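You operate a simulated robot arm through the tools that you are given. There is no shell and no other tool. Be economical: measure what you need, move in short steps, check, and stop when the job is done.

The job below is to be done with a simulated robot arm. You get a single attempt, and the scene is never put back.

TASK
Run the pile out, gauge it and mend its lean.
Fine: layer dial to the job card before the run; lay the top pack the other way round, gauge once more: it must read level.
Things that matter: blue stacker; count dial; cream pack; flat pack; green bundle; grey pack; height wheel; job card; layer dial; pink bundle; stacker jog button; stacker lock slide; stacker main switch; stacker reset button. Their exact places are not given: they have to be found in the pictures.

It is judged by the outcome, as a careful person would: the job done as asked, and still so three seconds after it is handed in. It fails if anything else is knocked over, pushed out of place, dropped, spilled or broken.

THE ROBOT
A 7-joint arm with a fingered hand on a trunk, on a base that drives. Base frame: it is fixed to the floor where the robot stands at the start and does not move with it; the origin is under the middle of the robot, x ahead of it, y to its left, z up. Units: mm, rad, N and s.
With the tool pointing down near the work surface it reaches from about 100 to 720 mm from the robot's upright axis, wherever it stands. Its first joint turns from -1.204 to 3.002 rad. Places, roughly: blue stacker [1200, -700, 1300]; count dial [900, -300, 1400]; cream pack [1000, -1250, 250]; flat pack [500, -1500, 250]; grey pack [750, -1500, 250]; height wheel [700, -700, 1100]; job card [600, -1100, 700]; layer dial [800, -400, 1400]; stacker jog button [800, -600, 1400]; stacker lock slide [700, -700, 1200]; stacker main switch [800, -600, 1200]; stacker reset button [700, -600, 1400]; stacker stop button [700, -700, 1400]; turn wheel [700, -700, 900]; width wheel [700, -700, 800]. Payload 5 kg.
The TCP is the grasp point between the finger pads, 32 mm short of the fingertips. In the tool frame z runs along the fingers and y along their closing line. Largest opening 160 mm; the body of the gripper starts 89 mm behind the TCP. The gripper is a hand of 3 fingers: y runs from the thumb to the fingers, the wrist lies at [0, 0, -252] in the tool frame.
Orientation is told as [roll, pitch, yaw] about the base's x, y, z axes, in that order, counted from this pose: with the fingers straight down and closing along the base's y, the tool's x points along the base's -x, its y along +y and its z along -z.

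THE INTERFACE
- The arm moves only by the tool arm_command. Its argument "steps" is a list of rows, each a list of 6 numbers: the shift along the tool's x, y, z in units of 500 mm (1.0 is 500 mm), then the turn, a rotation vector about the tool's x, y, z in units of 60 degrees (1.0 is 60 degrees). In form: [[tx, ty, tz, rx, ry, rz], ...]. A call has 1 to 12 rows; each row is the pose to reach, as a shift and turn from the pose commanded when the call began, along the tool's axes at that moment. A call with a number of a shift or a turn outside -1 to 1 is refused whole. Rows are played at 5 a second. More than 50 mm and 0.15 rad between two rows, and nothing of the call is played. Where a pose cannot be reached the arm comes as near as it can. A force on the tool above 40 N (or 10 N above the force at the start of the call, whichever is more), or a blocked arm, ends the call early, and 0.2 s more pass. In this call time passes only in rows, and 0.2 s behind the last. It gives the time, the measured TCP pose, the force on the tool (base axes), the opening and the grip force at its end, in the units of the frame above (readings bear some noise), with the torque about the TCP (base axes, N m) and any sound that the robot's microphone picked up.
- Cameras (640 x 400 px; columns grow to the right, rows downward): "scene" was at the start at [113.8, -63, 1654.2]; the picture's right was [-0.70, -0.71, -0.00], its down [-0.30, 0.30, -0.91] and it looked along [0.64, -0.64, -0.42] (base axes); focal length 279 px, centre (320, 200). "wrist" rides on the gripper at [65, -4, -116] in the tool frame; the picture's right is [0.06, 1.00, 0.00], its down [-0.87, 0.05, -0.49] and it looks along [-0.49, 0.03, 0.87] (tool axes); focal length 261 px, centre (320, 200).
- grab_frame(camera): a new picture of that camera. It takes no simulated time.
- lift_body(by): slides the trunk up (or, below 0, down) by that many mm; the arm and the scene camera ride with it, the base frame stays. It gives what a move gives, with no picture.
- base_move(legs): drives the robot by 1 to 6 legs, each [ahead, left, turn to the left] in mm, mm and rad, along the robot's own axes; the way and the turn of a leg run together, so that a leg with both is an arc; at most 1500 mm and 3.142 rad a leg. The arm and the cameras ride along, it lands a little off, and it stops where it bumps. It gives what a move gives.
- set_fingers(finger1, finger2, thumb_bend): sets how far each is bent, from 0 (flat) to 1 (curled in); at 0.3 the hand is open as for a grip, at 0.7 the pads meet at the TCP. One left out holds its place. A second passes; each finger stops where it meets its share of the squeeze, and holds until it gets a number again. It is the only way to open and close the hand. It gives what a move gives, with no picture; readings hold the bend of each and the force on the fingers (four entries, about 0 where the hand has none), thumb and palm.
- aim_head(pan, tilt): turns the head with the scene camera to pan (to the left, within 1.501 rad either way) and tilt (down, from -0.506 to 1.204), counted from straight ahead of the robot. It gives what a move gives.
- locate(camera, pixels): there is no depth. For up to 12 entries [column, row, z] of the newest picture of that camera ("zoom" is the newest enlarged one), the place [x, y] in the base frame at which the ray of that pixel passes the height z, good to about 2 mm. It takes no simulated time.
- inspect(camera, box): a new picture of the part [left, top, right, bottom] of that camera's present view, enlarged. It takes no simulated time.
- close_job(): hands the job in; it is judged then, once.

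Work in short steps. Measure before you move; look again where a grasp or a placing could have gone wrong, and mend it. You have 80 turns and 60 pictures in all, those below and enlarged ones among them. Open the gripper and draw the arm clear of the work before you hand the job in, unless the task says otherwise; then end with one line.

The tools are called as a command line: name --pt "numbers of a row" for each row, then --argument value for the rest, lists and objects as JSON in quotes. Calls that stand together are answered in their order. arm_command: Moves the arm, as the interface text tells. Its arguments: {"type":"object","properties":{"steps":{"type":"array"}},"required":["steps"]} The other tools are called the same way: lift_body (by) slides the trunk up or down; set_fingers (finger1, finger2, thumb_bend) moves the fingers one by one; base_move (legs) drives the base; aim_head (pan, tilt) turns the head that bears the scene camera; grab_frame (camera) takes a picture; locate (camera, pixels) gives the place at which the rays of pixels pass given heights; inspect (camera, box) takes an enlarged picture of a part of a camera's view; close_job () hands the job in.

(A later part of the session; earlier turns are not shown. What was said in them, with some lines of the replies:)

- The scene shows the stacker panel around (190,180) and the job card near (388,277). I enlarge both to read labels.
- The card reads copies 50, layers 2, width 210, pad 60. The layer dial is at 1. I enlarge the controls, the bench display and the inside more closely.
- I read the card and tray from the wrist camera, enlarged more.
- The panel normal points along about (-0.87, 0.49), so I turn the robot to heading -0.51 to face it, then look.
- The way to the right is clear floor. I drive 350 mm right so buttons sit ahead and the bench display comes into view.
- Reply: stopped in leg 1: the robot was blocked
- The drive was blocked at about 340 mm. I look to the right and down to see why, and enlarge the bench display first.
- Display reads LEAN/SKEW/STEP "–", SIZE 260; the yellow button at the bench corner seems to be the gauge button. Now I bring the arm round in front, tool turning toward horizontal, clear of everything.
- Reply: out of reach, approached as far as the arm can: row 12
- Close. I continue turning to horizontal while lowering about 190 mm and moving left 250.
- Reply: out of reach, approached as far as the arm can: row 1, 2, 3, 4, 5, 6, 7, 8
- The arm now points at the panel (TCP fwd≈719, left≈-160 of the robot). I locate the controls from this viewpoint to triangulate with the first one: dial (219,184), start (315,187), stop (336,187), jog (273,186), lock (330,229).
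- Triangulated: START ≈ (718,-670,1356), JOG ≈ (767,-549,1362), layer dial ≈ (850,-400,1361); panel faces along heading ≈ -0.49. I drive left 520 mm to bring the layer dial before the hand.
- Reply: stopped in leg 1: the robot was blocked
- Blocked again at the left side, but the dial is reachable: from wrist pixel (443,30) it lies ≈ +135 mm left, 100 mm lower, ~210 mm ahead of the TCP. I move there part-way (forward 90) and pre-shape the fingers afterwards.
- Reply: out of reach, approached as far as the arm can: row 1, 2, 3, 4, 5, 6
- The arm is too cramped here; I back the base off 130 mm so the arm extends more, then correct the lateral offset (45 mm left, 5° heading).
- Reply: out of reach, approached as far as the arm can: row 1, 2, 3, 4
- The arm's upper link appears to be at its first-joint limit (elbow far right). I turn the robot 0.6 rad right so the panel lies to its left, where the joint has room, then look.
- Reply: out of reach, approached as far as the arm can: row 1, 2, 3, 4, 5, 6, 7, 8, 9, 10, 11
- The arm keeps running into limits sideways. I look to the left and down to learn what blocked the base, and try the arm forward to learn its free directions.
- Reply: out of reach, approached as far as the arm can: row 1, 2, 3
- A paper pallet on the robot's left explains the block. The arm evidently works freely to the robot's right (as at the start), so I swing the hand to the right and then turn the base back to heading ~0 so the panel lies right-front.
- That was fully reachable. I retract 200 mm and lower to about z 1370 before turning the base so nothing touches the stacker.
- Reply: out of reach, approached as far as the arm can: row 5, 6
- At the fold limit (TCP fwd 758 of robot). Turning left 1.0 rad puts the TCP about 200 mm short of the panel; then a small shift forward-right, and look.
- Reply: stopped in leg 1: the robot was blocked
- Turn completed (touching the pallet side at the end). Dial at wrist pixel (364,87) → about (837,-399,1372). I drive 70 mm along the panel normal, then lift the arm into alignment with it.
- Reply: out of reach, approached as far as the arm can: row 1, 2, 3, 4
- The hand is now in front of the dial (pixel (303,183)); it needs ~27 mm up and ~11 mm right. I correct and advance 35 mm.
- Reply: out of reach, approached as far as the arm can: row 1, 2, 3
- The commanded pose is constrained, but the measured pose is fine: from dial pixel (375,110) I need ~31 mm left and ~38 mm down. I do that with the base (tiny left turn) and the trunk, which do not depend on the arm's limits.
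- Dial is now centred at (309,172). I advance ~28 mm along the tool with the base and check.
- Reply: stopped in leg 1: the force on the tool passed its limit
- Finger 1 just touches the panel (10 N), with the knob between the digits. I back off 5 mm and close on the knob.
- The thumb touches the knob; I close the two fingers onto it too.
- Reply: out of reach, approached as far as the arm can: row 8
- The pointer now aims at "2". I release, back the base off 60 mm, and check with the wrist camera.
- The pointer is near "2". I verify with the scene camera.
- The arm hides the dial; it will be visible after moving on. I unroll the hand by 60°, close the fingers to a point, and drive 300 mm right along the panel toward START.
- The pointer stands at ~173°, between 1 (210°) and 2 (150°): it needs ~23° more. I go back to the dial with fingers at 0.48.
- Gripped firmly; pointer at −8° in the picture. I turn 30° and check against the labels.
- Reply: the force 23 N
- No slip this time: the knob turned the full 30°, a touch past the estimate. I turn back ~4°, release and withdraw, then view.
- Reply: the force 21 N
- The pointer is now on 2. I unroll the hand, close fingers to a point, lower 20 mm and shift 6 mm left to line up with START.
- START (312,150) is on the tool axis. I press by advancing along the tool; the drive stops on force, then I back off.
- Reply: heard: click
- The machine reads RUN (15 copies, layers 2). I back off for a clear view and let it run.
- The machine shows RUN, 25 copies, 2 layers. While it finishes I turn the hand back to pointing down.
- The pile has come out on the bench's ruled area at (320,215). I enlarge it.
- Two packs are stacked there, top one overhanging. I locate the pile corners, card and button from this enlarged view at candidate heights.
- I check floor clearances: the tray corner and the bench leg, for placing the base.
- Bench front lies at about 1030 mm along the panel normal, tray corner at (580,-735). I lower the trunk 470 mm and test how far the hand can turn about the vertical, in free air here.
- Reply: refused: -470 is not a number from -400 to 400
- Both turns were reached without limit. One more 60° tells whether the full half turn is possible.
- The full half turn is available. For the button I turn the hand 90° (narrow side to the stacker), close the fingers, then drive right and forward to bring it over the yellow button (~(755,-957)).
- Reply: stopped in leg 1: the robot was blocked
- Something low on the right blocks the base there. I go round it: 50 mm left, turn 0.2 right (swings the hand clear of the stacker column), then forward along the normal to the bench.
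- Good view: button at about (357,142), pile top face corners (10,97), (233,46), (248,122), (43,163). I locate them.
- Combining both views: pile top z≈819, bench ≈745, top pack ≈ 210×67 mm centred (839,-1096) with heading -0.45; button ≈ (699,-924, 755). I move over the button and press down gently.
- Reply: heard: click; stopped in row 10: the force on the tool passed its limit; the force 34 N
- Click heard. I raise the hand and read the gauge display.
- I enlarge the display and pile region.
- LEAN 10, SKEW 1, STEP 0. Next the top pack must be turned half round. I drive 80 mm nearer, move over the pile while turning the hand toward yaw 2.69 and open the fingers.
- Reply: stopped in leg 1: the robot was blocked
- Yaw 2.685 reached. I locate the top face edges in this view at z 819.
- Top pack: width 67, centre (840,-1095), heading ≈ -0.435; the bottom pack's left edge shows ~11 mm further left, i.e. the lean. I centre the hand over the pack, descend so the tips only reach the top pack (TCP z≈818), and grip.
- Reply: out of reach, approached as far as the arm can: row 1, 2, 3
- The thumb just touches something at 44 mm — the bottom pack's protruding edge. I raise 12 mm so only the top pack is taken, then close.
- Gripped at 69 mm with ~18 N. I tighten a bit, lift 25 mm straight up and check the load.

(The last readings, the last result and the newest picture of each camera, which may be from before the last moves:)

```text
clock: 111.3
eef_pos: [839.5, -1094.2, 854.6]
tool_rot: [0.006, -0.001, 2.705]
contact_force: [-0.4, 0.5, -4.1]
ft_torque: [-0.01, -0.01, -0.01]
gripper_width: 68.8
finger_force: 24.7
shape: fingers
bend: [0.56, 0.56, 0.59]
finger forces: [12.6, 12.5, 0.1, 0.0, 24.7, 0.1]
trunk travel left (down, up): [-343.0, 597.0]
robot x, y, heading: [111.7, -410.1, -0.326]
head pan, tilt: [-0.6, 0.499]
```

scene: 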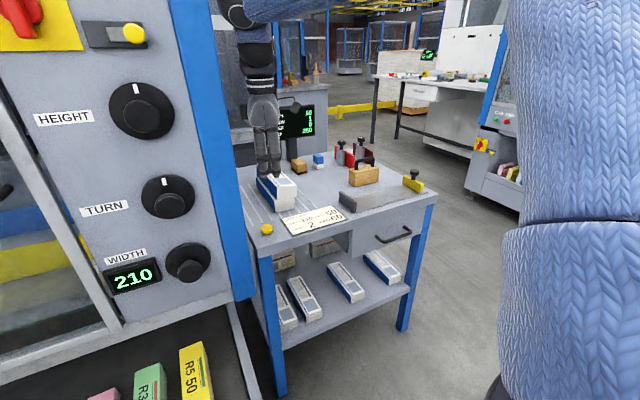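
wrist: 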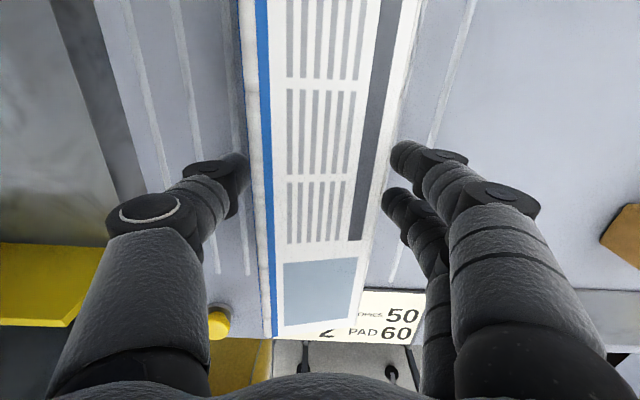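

Load is 4 N with no tilt torque, so the pack is held at its middle. I lift 60 mm with the trunk and turn it 180° in three 60° steps.

lift_body --by 60

arm_command --pt "0 0 0 0 0 0.1" --pt "0 0 0 0 0 0.2" --pt "0 0 0 0 0 0.3" --pt "0 0 0 0 0 0.4" --pt "0 0 0 0 0 0.5" --pt "0 0 0 0 0 0.6" --pt "0 0 0 0 0 0.7" --pt "0 0 0 0 0 0.8" --pt "0 0 0 0 0 0.9" --pt "0 0 0 0 0 1.0"

arm_command --pt "0 0 0 0 0 0.1" --pt "0 0 0 0 0 0.2" --pt "0 0 0 0 0 0.3" --pt "0 0 0 0 0 0.4" --pt "0 0 0 0 0 0.5" --pt "0 0 0 0 0 0.6" --pt "0 0 0 0 0 0.7" --pt "0 0 0 0 0 0.8" --pt "0 0 0 0 0 0.9" --pt "0 0 0 0 0 1.0"

arm_command --pt "0 0 0 0 0 0.1" --pt "0 0 0 0 0 0.2" --pt "0 0 0 0 0 0.3" --pt "0 0 0 0 0 0.4" --pt "0 0 0 0 0 0.5" --pt "0 0 0 0 0 0.6" --pt "0 0 0 0 0 0.7" --pt "0 0 0 0 0 0.8" --pt "0 0 0 0 0 0.9" --pt "0 0 0 0 0 1.0"

```text
clock: 112.3
eef_pos: [840.0, -1094.6, 914.1]
tool_rot: [0.006, -0.003, 2.709]
contact_force: [0.0, 0.1, -4.4]
ft_torque: [-0.02, 0.01, 0.0]
gripper_width: 68.8
finger_force: 24.3
shape: fingers
bend: [0.56, 0.56, 0.59]
finger forces: [12.5, 12.6, 0.0, 0.0, 24.7, 0.0]
trunk travel left (down, up): [-403.0, 537.0]
robot x, y, heading: [110.7, -414.4, -0.321]
head pan, tilt: [-0.6, 0.499]
```

```text
clock: 114.5
eef_pos: [839.1, -1095.3, 913.8]
tool_rot: [0.005, 0.003, 1.657]
contact_force: [-0.1, -0.1, -4.4]
ft_torque: [0.01, 0.03, -0.02]
gripper_width: 68.6
finger_force: 25.1
shape: fingers
bend: [0.56, 0.56, 0.59]
finger forces: [12.6, 12.6, 0.0, 0.0, 24.7, 0.0]
trunk travel left (down, up): [-403.0, 537.0]
robot x, y, heading: [109.6, -411.2, -0.323]
head pan, tilt: [-0.6, 0.499]
```

```text
clock: 116.7
eef_pos: [841.1, -1094.3, 915.1]
tool_rot: [0.0, 0.005, 0.61]
contact_force: [-0.1, 0.2, -2.6]
ft_torque: [0.02, 0.02, -0.02]
gripper_width: 69.1
finger_force: 25.4
shape: fingers
bend: [0.56, 0.56, 0.59]
finger forces: [12.4, 12.4, 0.0, 0.1, 24.7, 0.0]
trunk travel left (down, up): [-403.0, 537.0]
robot x, y, heading: [108.7, -414.0, -0.324]
head pan, tilt: [-0.6, 0.499]
```

```text
clock: 118.9
eef_pos: [838.9, -1094.4, 916.0]
tool_rot: [-0.006, 0.004, -0.438]
contact_force: [0.0, 0.0, -3.7]
ft_torque: [-0.01, 0.0, 0.02]
gripper_width: 68.9
finger_force: 24.7
shape: fingers
bend: [0.56, 0.56, 0.59]
finger forces: [12.5, 12.5, 0.0, 0.0, 24.7, 0.0]
trunk travel left (down, up): [-403.0, 537.0]
robot x, y, heading: [110.5, -415.5, -0.318]
head pan, tilt: [-0.6, 0.499]
```

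Half turn done. I look at the bottom pack to measure where it lies before setting the top one down.

inspect --camera "scene" --box '[225, 130, 345, 255]'

```text
3.20 times, centred on (285, 192) of scene
```

zoom: 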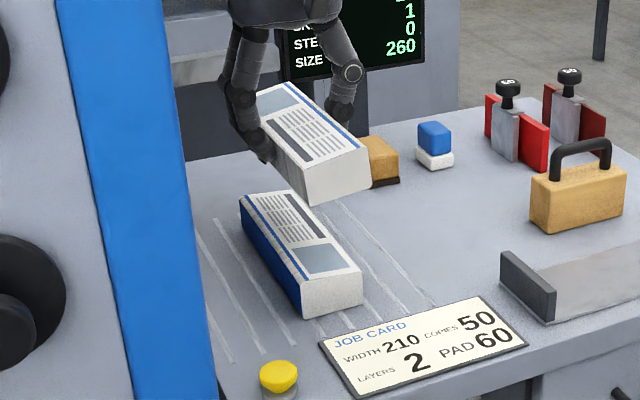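

I locate the corners of the bottom pack (z≈782) and of the held pack (z≈903).

locate --camera "zoom" --pixels '[[302, 283, 782], [361, 270, 782], [292, 191, 782], [241, 203, 782], [303, 317, 745], [363, 303, 745], [308, 171, 903], [368, 150, 903], [293, 84, 903], [312, 206, 866], [371, 186, 866]]'

```text
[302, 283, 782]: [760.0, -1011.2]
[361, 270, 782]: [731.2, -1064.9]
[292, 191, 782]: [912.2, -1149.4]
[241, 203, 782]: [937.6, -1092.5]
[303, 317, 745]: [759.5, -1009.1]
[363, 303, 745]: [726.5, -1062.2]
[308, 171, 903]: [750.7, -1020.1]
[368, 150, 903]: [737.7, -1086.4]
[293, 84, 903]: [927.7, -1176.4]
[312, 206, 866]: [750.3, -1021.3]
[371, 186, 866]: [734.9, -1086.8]
```

Bottom pack's centre is ~9 mm to the left of the held one, same lengthwise position and heading. I shift 9 mm along tool y and lower to the grasp height.

arm_command --pt "0 0.018 0 0 0 0" --pt "0 0.018 0.06 0 0 0" --pt "0 0.018 0.11 0 0 0" --pt "0 0.018 0.145 0 0 0" --pt "0 0.018 0.158 0 0 0" --pt "0 0.018 0.164 0 0 0" --pt "0 0.018 0.168 0 0 0"

```text
clock: 120.5
eef_pos: [843.3, -1085.7, 832.9]
tool_rot: [-0.006, 0.0, -0.435]
contact_force: [5.0, -4.2, 17.4]
ft_torque: [0.4, -0.36, 0.06]
gripper_width: 68.4
finger_force: 26.2
shape: fingers
bend: [0.58, 0.58, 0.59]
finger forces: [12.5, 12.3, 0.0, 0.0, 27.2, 0.0]
trunk travel left (down, up): [-403.0, 537.0]
robot x, y, heading: [112.0, -415.8, -0.323]
head pan, tilt: [-0.6, 0.499]
```

Pack set down (contact 17 N). I ease up 1.5 mm, release, and rise with the trunk.

arm_command --pt "0 0 -0.003 0 0 0"

set_fingers --finger1 0.5 --finger2 0.5 --thumb_bend 0.5

set_fingers --finger1 0.42 --finger2 0.42 --thumb_bend 0.42

lift_body --by 110

inspect --camera "wrist" --box '[200, 0, 440, 200]'

```text
clock: 120.9
eef_pos: [841.6, -1085.8, 833.9]
tool_rot: [-0.005, 0.001, -0.433]
contact_force: [3.9, -2.2, 12.3]
ft_torque: [0.33, -0.3, 0.08]
gripper_width: 68.5
finger_force: 25.8
shape: fingers
bend: [0.58, 0.58, 0.59]
finger forces: [12.7, 12.6, 0.0, 0.0, 26.6, 0.0]
trunk travel left (down, up): [-403.0, 537.0]
robot x, y, heading: [110.8, -410.4, -0.323]
head pan, tilt: [-0.6, 0.499]
```

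```text
clock: 121.9
eef_pos: [843.3, -1086.5, 832.0]
tool_rot: [-0.004, 0.002, -0.434]
contact_force: [0.4, -0.6, 0.4]
ft_torque: [0.0, -0.01, -0.01]
gripper_width: 86.5
finger_force: 0.1
shape: fingers
bend: [0.5, 0.5, 0.5]
finger forces: [0.0, 0.0, 0.0, 0.0, 0.0, 0.0]
trunk travel left (down, up): [-403.0, 537.0]
robot x, y, heading: [113.7, -414.4, -0.322]
head pan, tilt: [-0.6, 0.499]
```

```text
clock: 122.9
eef_pos: [842.5, -1086.6, 832.3]
tool_rot: [-0.006, 0.003, -0.433]
contact_force: [-0.6, -0.6, -0.4]
ft_torque: [0.01, 0.02, 0.03]
gripper_width: 119.0
finger_force: 0.0
shape: fingers
bend: [0.42, 0.42, 0.42]
finger forces: [0.0, 0.0, 0.0, 0.0, 0.0, 0.1]
trunk travel left (down, up): [-403.0, 537.0]
robot x, y, heading: [114.4, -414.8, -0.323]
head pan, tilt: [-0.6, 0.499]
```

```text
clock: 124.3
eef_pos: [842.9, -1087.0, 942.1]
tool_rot: [-0.007, 0.003, -0.434]
contact_force: [-0.3, 0.2, 0.8]
ft_torque: [0.07, 0.01, -0.04]
gripper_width: 119.0
finger_force: 0.0
shape: fingers
bend: [0.42, 0.42, 0.42]
finger forces: [0.0, 0.0, 0.0, 0.0, 0.0, 0.1]
trunk travel left (down, up): [-513.0, 427.0]
robot x, y, heading: [112.2, -416.0, -0.321]
head pan, tilt: [-0.6, 0.499]
```

```text
2.00 times, centred on (320, 100) of wrist
```

zoom: 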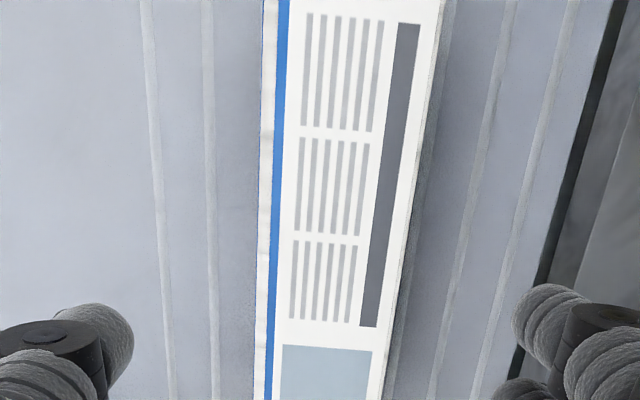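

The packs now sit flush from above. I close the fingers, go over the yellow button with the narrow side to the stacker, and lower the trunk again.

set_fingers --finger1 0.69 --finger2 0.69 --thumb_bend 0.69

arm_command --pt "0.04 0.017 0 0 0 -0.1" --pt "0.08 0.034 0 0 0 -0.2" --pt "0.12 0.051 0 0 0 -0.3" --pt "0.16 0.068 0 0 0 -0.4" --pt "0.2 0.086 0 0 0 -0.5" --pt "0.24 0.103 0 0 0 -0.6" --pt "0.28 0.12 0 0 0 -0.7" --pt "0.32 0.137 0 0 0 -0.8" --pt "0.36 0.154 0 0 0 -0.9" --pt "0.401 0.171 0 0 0 -1.0"

arm_command --pt "0 0 0 0 0 -0.125" --pt "0 0 0 0 0 -0.25"

lift_body --by -110

```text
clock: 125.3
eef_pos: [843.6, -1087.8, 942.5]
tool_rot: [-0.005, 0.002, -0.435]
contact_force: [0.7, -0.4, -0.4]
ft_torque: [-0.03, 0.0, 0.01]
gripper_width: 15.9
finger_force: 0.1
shape: fingers
bend: [0.69, 0.69, 0.69]
finger forces: [0.1, 0.1, 0.0, 0.1, 0.1, 0.0]
trunk travel left (down, up): [-513.0, 427.0]
robot x, y, heading: [110.1, -413.1, -0.324]
head pan, tilt: [-0.6, 0.499]
```

```text
clock: 127.5
eef_pos: [695.4, -925.7, 943.4]
tool_rot: [-0.003, 0.005, 0.614]
contact_force: [0.2, -0.1, 0.9]
ft_torque: [-0.01, -0.02, 0.05]
gripper_width: 15.8
finger_force: 0.1
shape: fingers
bend: [0.69, 0.69, 0.69]
finger forces: [0.0, 0.1, 0.0, 0.0, 0.0, 0.1]
trunk travel left (down, up): [-513.0, 427.0]
robot x, y, heading: [115.0, -413.3, -0.319]
head pan, tilt: [-0.6, 0.499]
```

```text
clock: 128.1
eef_pos: [697.3, -926.4, 942.7]
tool_rot: [0.002, 0.004, 0.877]
contact_force: [-0.1, -0.1, -0.2]
ft_torque: [-0.02, -0.01, 0.02]
gripper_width: 15.7
finger_force: 0.0
shape: fingers
bend: [0.69, 0.69, 0.69]
finger forces: [0.0, 0.0, 0.0, 0.0, 0.1, 0.0]
trunk travel left (down, up): [-513.0, 427.0]
robot x, y, heading: [111.6, -412.6, -0.321]
head pan, tilt: [-0.6, 0.499]
```

```text
clock: 129.5
eef_pos: [697.2, -926.3, 832.9]
tool_rot: [0.001, 0.005, 0.875]
contact_force: [-0.3, 0.0, 0.5]
ft_torque: [0.04, 0.02, -0.02]
gripper_width: 15.7
finger_force: 0.1
shape: fingers
bend: [0.69, 0.69, 0.69]
finger forces: [0.0, 0.0, 0.1, 0.0, 0.1, 0.1]
trunk travel left (down, up): [-403.0, 537.0]
robot x, y, heading: [109.2, -412.1, -0.319]
head pan, tilt: [-0.6, 0.499]
```

Now I press the button gently, rise, and read the gauge.

arm_command --pt "0 0 0.05 0 0 0" --pt "0 0 0.066 0 0 0" --pt "0 0 0.076 0 0 0" --pt "0 0 0.084 0 0 0" --pt "0 0 0.092 0 0 0"

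lift_body --by 110

inspect --camera "scene" --box '[230, 110, 350, 280]'

```text
clock: 130.7
eef_pos: [696.1, -923.3, 787.9]
tool_rot: [-0.002, 0.004, 0.876]
contact_force: [-7.4, 1.1, 25.4]
ft_torque: [0.32, 0.26, 0.09]
gripper_width: 16.4
finger_force: 13.4
shape: fingers
bend: [0.69, 0.72, 0.69]
finger forces: [0.1, 23.5, 0.0, 0.0, 3.5, 0.0]
trunk travel left (down, up): [-403.0, 537.0]
robot x, y, heading: [111.0, -411.3, -0.319]
head pan, tilt: [-0.6, 0.499]
heard: click
```

```text
clock: 132.2
eef_pos: [697.3, -925.2, 893.8]
tool_rot: [0.002, 0.008, 0.876]
contact_force: [0.1, 0.1, -0.3]
ft_torque: [-0.03, -0.01, -0.03]
gripper_width: 15.7
finger_force: 0.0
shape: fingers
bend: [0.69, 0.69, 0.69]
finger forces: [0.0, 0.0, 0.0, 0.0, 0.0, 0.0]
trunk travel left (down, up): [-513.0, 427.0]
robot x, y, heading: [108.3, -418.5, -0.321]
head pan, tilt: [-0.6, 0.499]
```

```text
2.35 times, centred on (290, 195) of scene
```

zoom: 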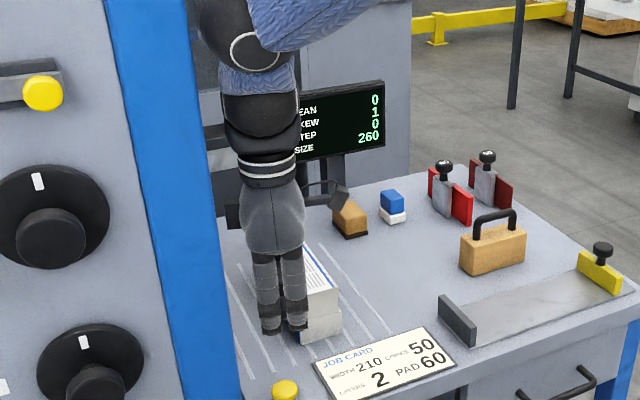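

The gauge reads LEAN 0, SKEW 1, STEP 0: level. I edge the hand away from the stacker, back the base off, open the fingers and check the panel.

arm_command --pt "0.034 -0.008 -0.05 0 0 0" --pt "0.068 -0.015 -0.1 0 0 0"

base_move --legs '[[-300, 52, 0]]'

set_fingers --finger1 0.3 --finger2 0.3 --thumb_bend 0.3

aim_head --pan -0.25 --tilt 0.3

grab_frame --camera "scene"

```text
clock: 132.8
eef_pos: [680.9, -955.1, 946.4]
tool_rot: [0.003, 0.008, 0.874]
contact_force: [-0.4, 0.3, -0.2]
ft_torque: [0.01, -0.01, 0.0]
gripper_width: 15.9
finger_force: 0.1
shape: fingers
bend: [0.69, 0.69, 0.69]
finger forces: [0.1, 0.1, 0.0, 0.0, 0.0, 0.1]
trunk travel left (down, up): [-513.0, 427.0]
robot x, y, heading: [109.5, -413.3, -0.318]
head pan, tilt: [-0.6, 0.499]
```

```text
clock: 134.8
eef_pos: [411.4, -811.9, 946.3]
tool_rot: [-0.001, 0.005, 0.872]
contact_force: [-1.1, -0.4, 0.0]
ft_torque: [-0.03, 0.0, 0.01]
gripper_width: 15.8
finger_force: 0.1
shape: fingers
bend: [0.69, 0.69, 0.69]
finger forces: [0.0, 0.1, 0.1, 0.0, 0.1, 0.1]
trunk travel left (down, up): [-513.0, 427.0]
robot x, y, heading: [-154.5, -269.0, -0.326]
head pan, tilt: [-0.6, 0.499]
```

```text
clock: 135.8
eef_pos: [412.3, -814.4, 946.2]
tool_rot: [0.001, 0.007, 0.87]
contact_force: [-0.9, 0.5, -1.2]
ft_torque: [0.04, 0.01, 0.04]
gripper_width: 167.7
finger_force: 0.1
shape: fingers
bend: [0.3, 0.3, 0.3]
finger forces: [0.0, 0.0, 0.0, 0.0, 0.1, 0.1]
trunk travel left (down, up): [-513.0, 427.0]
robot x, y, heading: [-153.2, -270.7, -0.326]
head pan, tilt: [-0.6, 0.499]
```

```text
clock: 136.7
eef_pos: [412.8, -813.3, 946.0]
tool_rot: [0.0, 0.004, 0.872]
contact_force: [0.6, 0.3, -0.2]
ft_torque: [0.0, 0.02, -0.02]
gripper_width: 167.3
finger_force: 0.1
shape: fingers
bend: [0.3, 0.3, 0.3]
finger forces: [0.0, 0.1, 0.0, 0.0, 0.0, 0.0]
trunk travel left (down, up): [-513.0, 427.0]
robot x, y, heading: [-156.0, -272.4, -0.324]
head pan, tilt: [-0.25, 0.3]
```

```text
3 pictures are left
```

scene: 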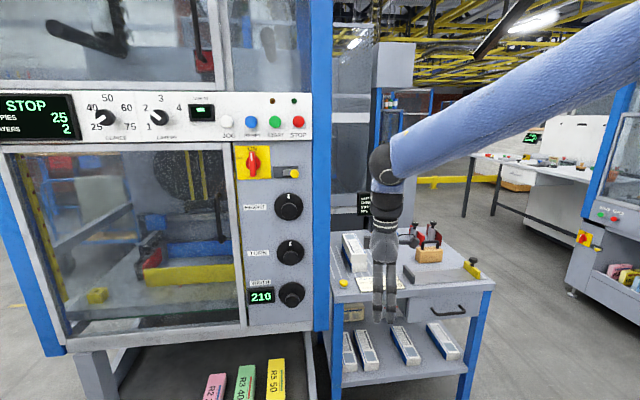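

The stacker is stopped at 25/2 and the pile stands. I check the copies dial once more, since its pointer is hard to read here.

inspect --camera "scene" --box '[60, 85, 220, 185]'

```text
4.00 times, centred on (140, 135) of scene
```

zoom: 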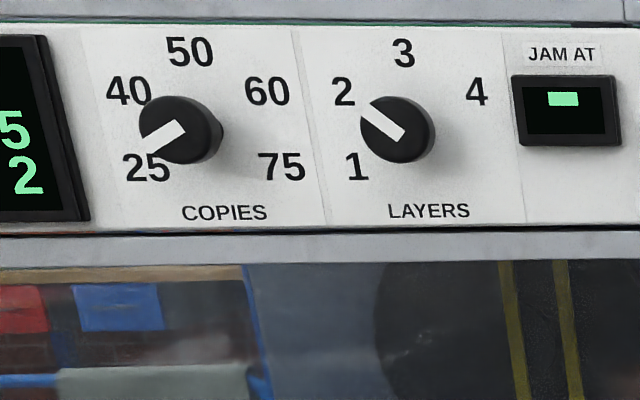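

The copies dial is still at 25, the layer dial is on 2 and no jam is shown. The hand is open and clear of the work, so I hand the job in.

close_job

```text
The job is handed in.
```

The layer dial is on 2 as the job card says, the pile was run out, and its top pack now lies the other way round. The gauge read LEAN 10 before and LEAN 0 after (SKEW 1, STEP 0 both times); I left the copies dial at 25 (the card says 50), since only the layer dial was asked for.
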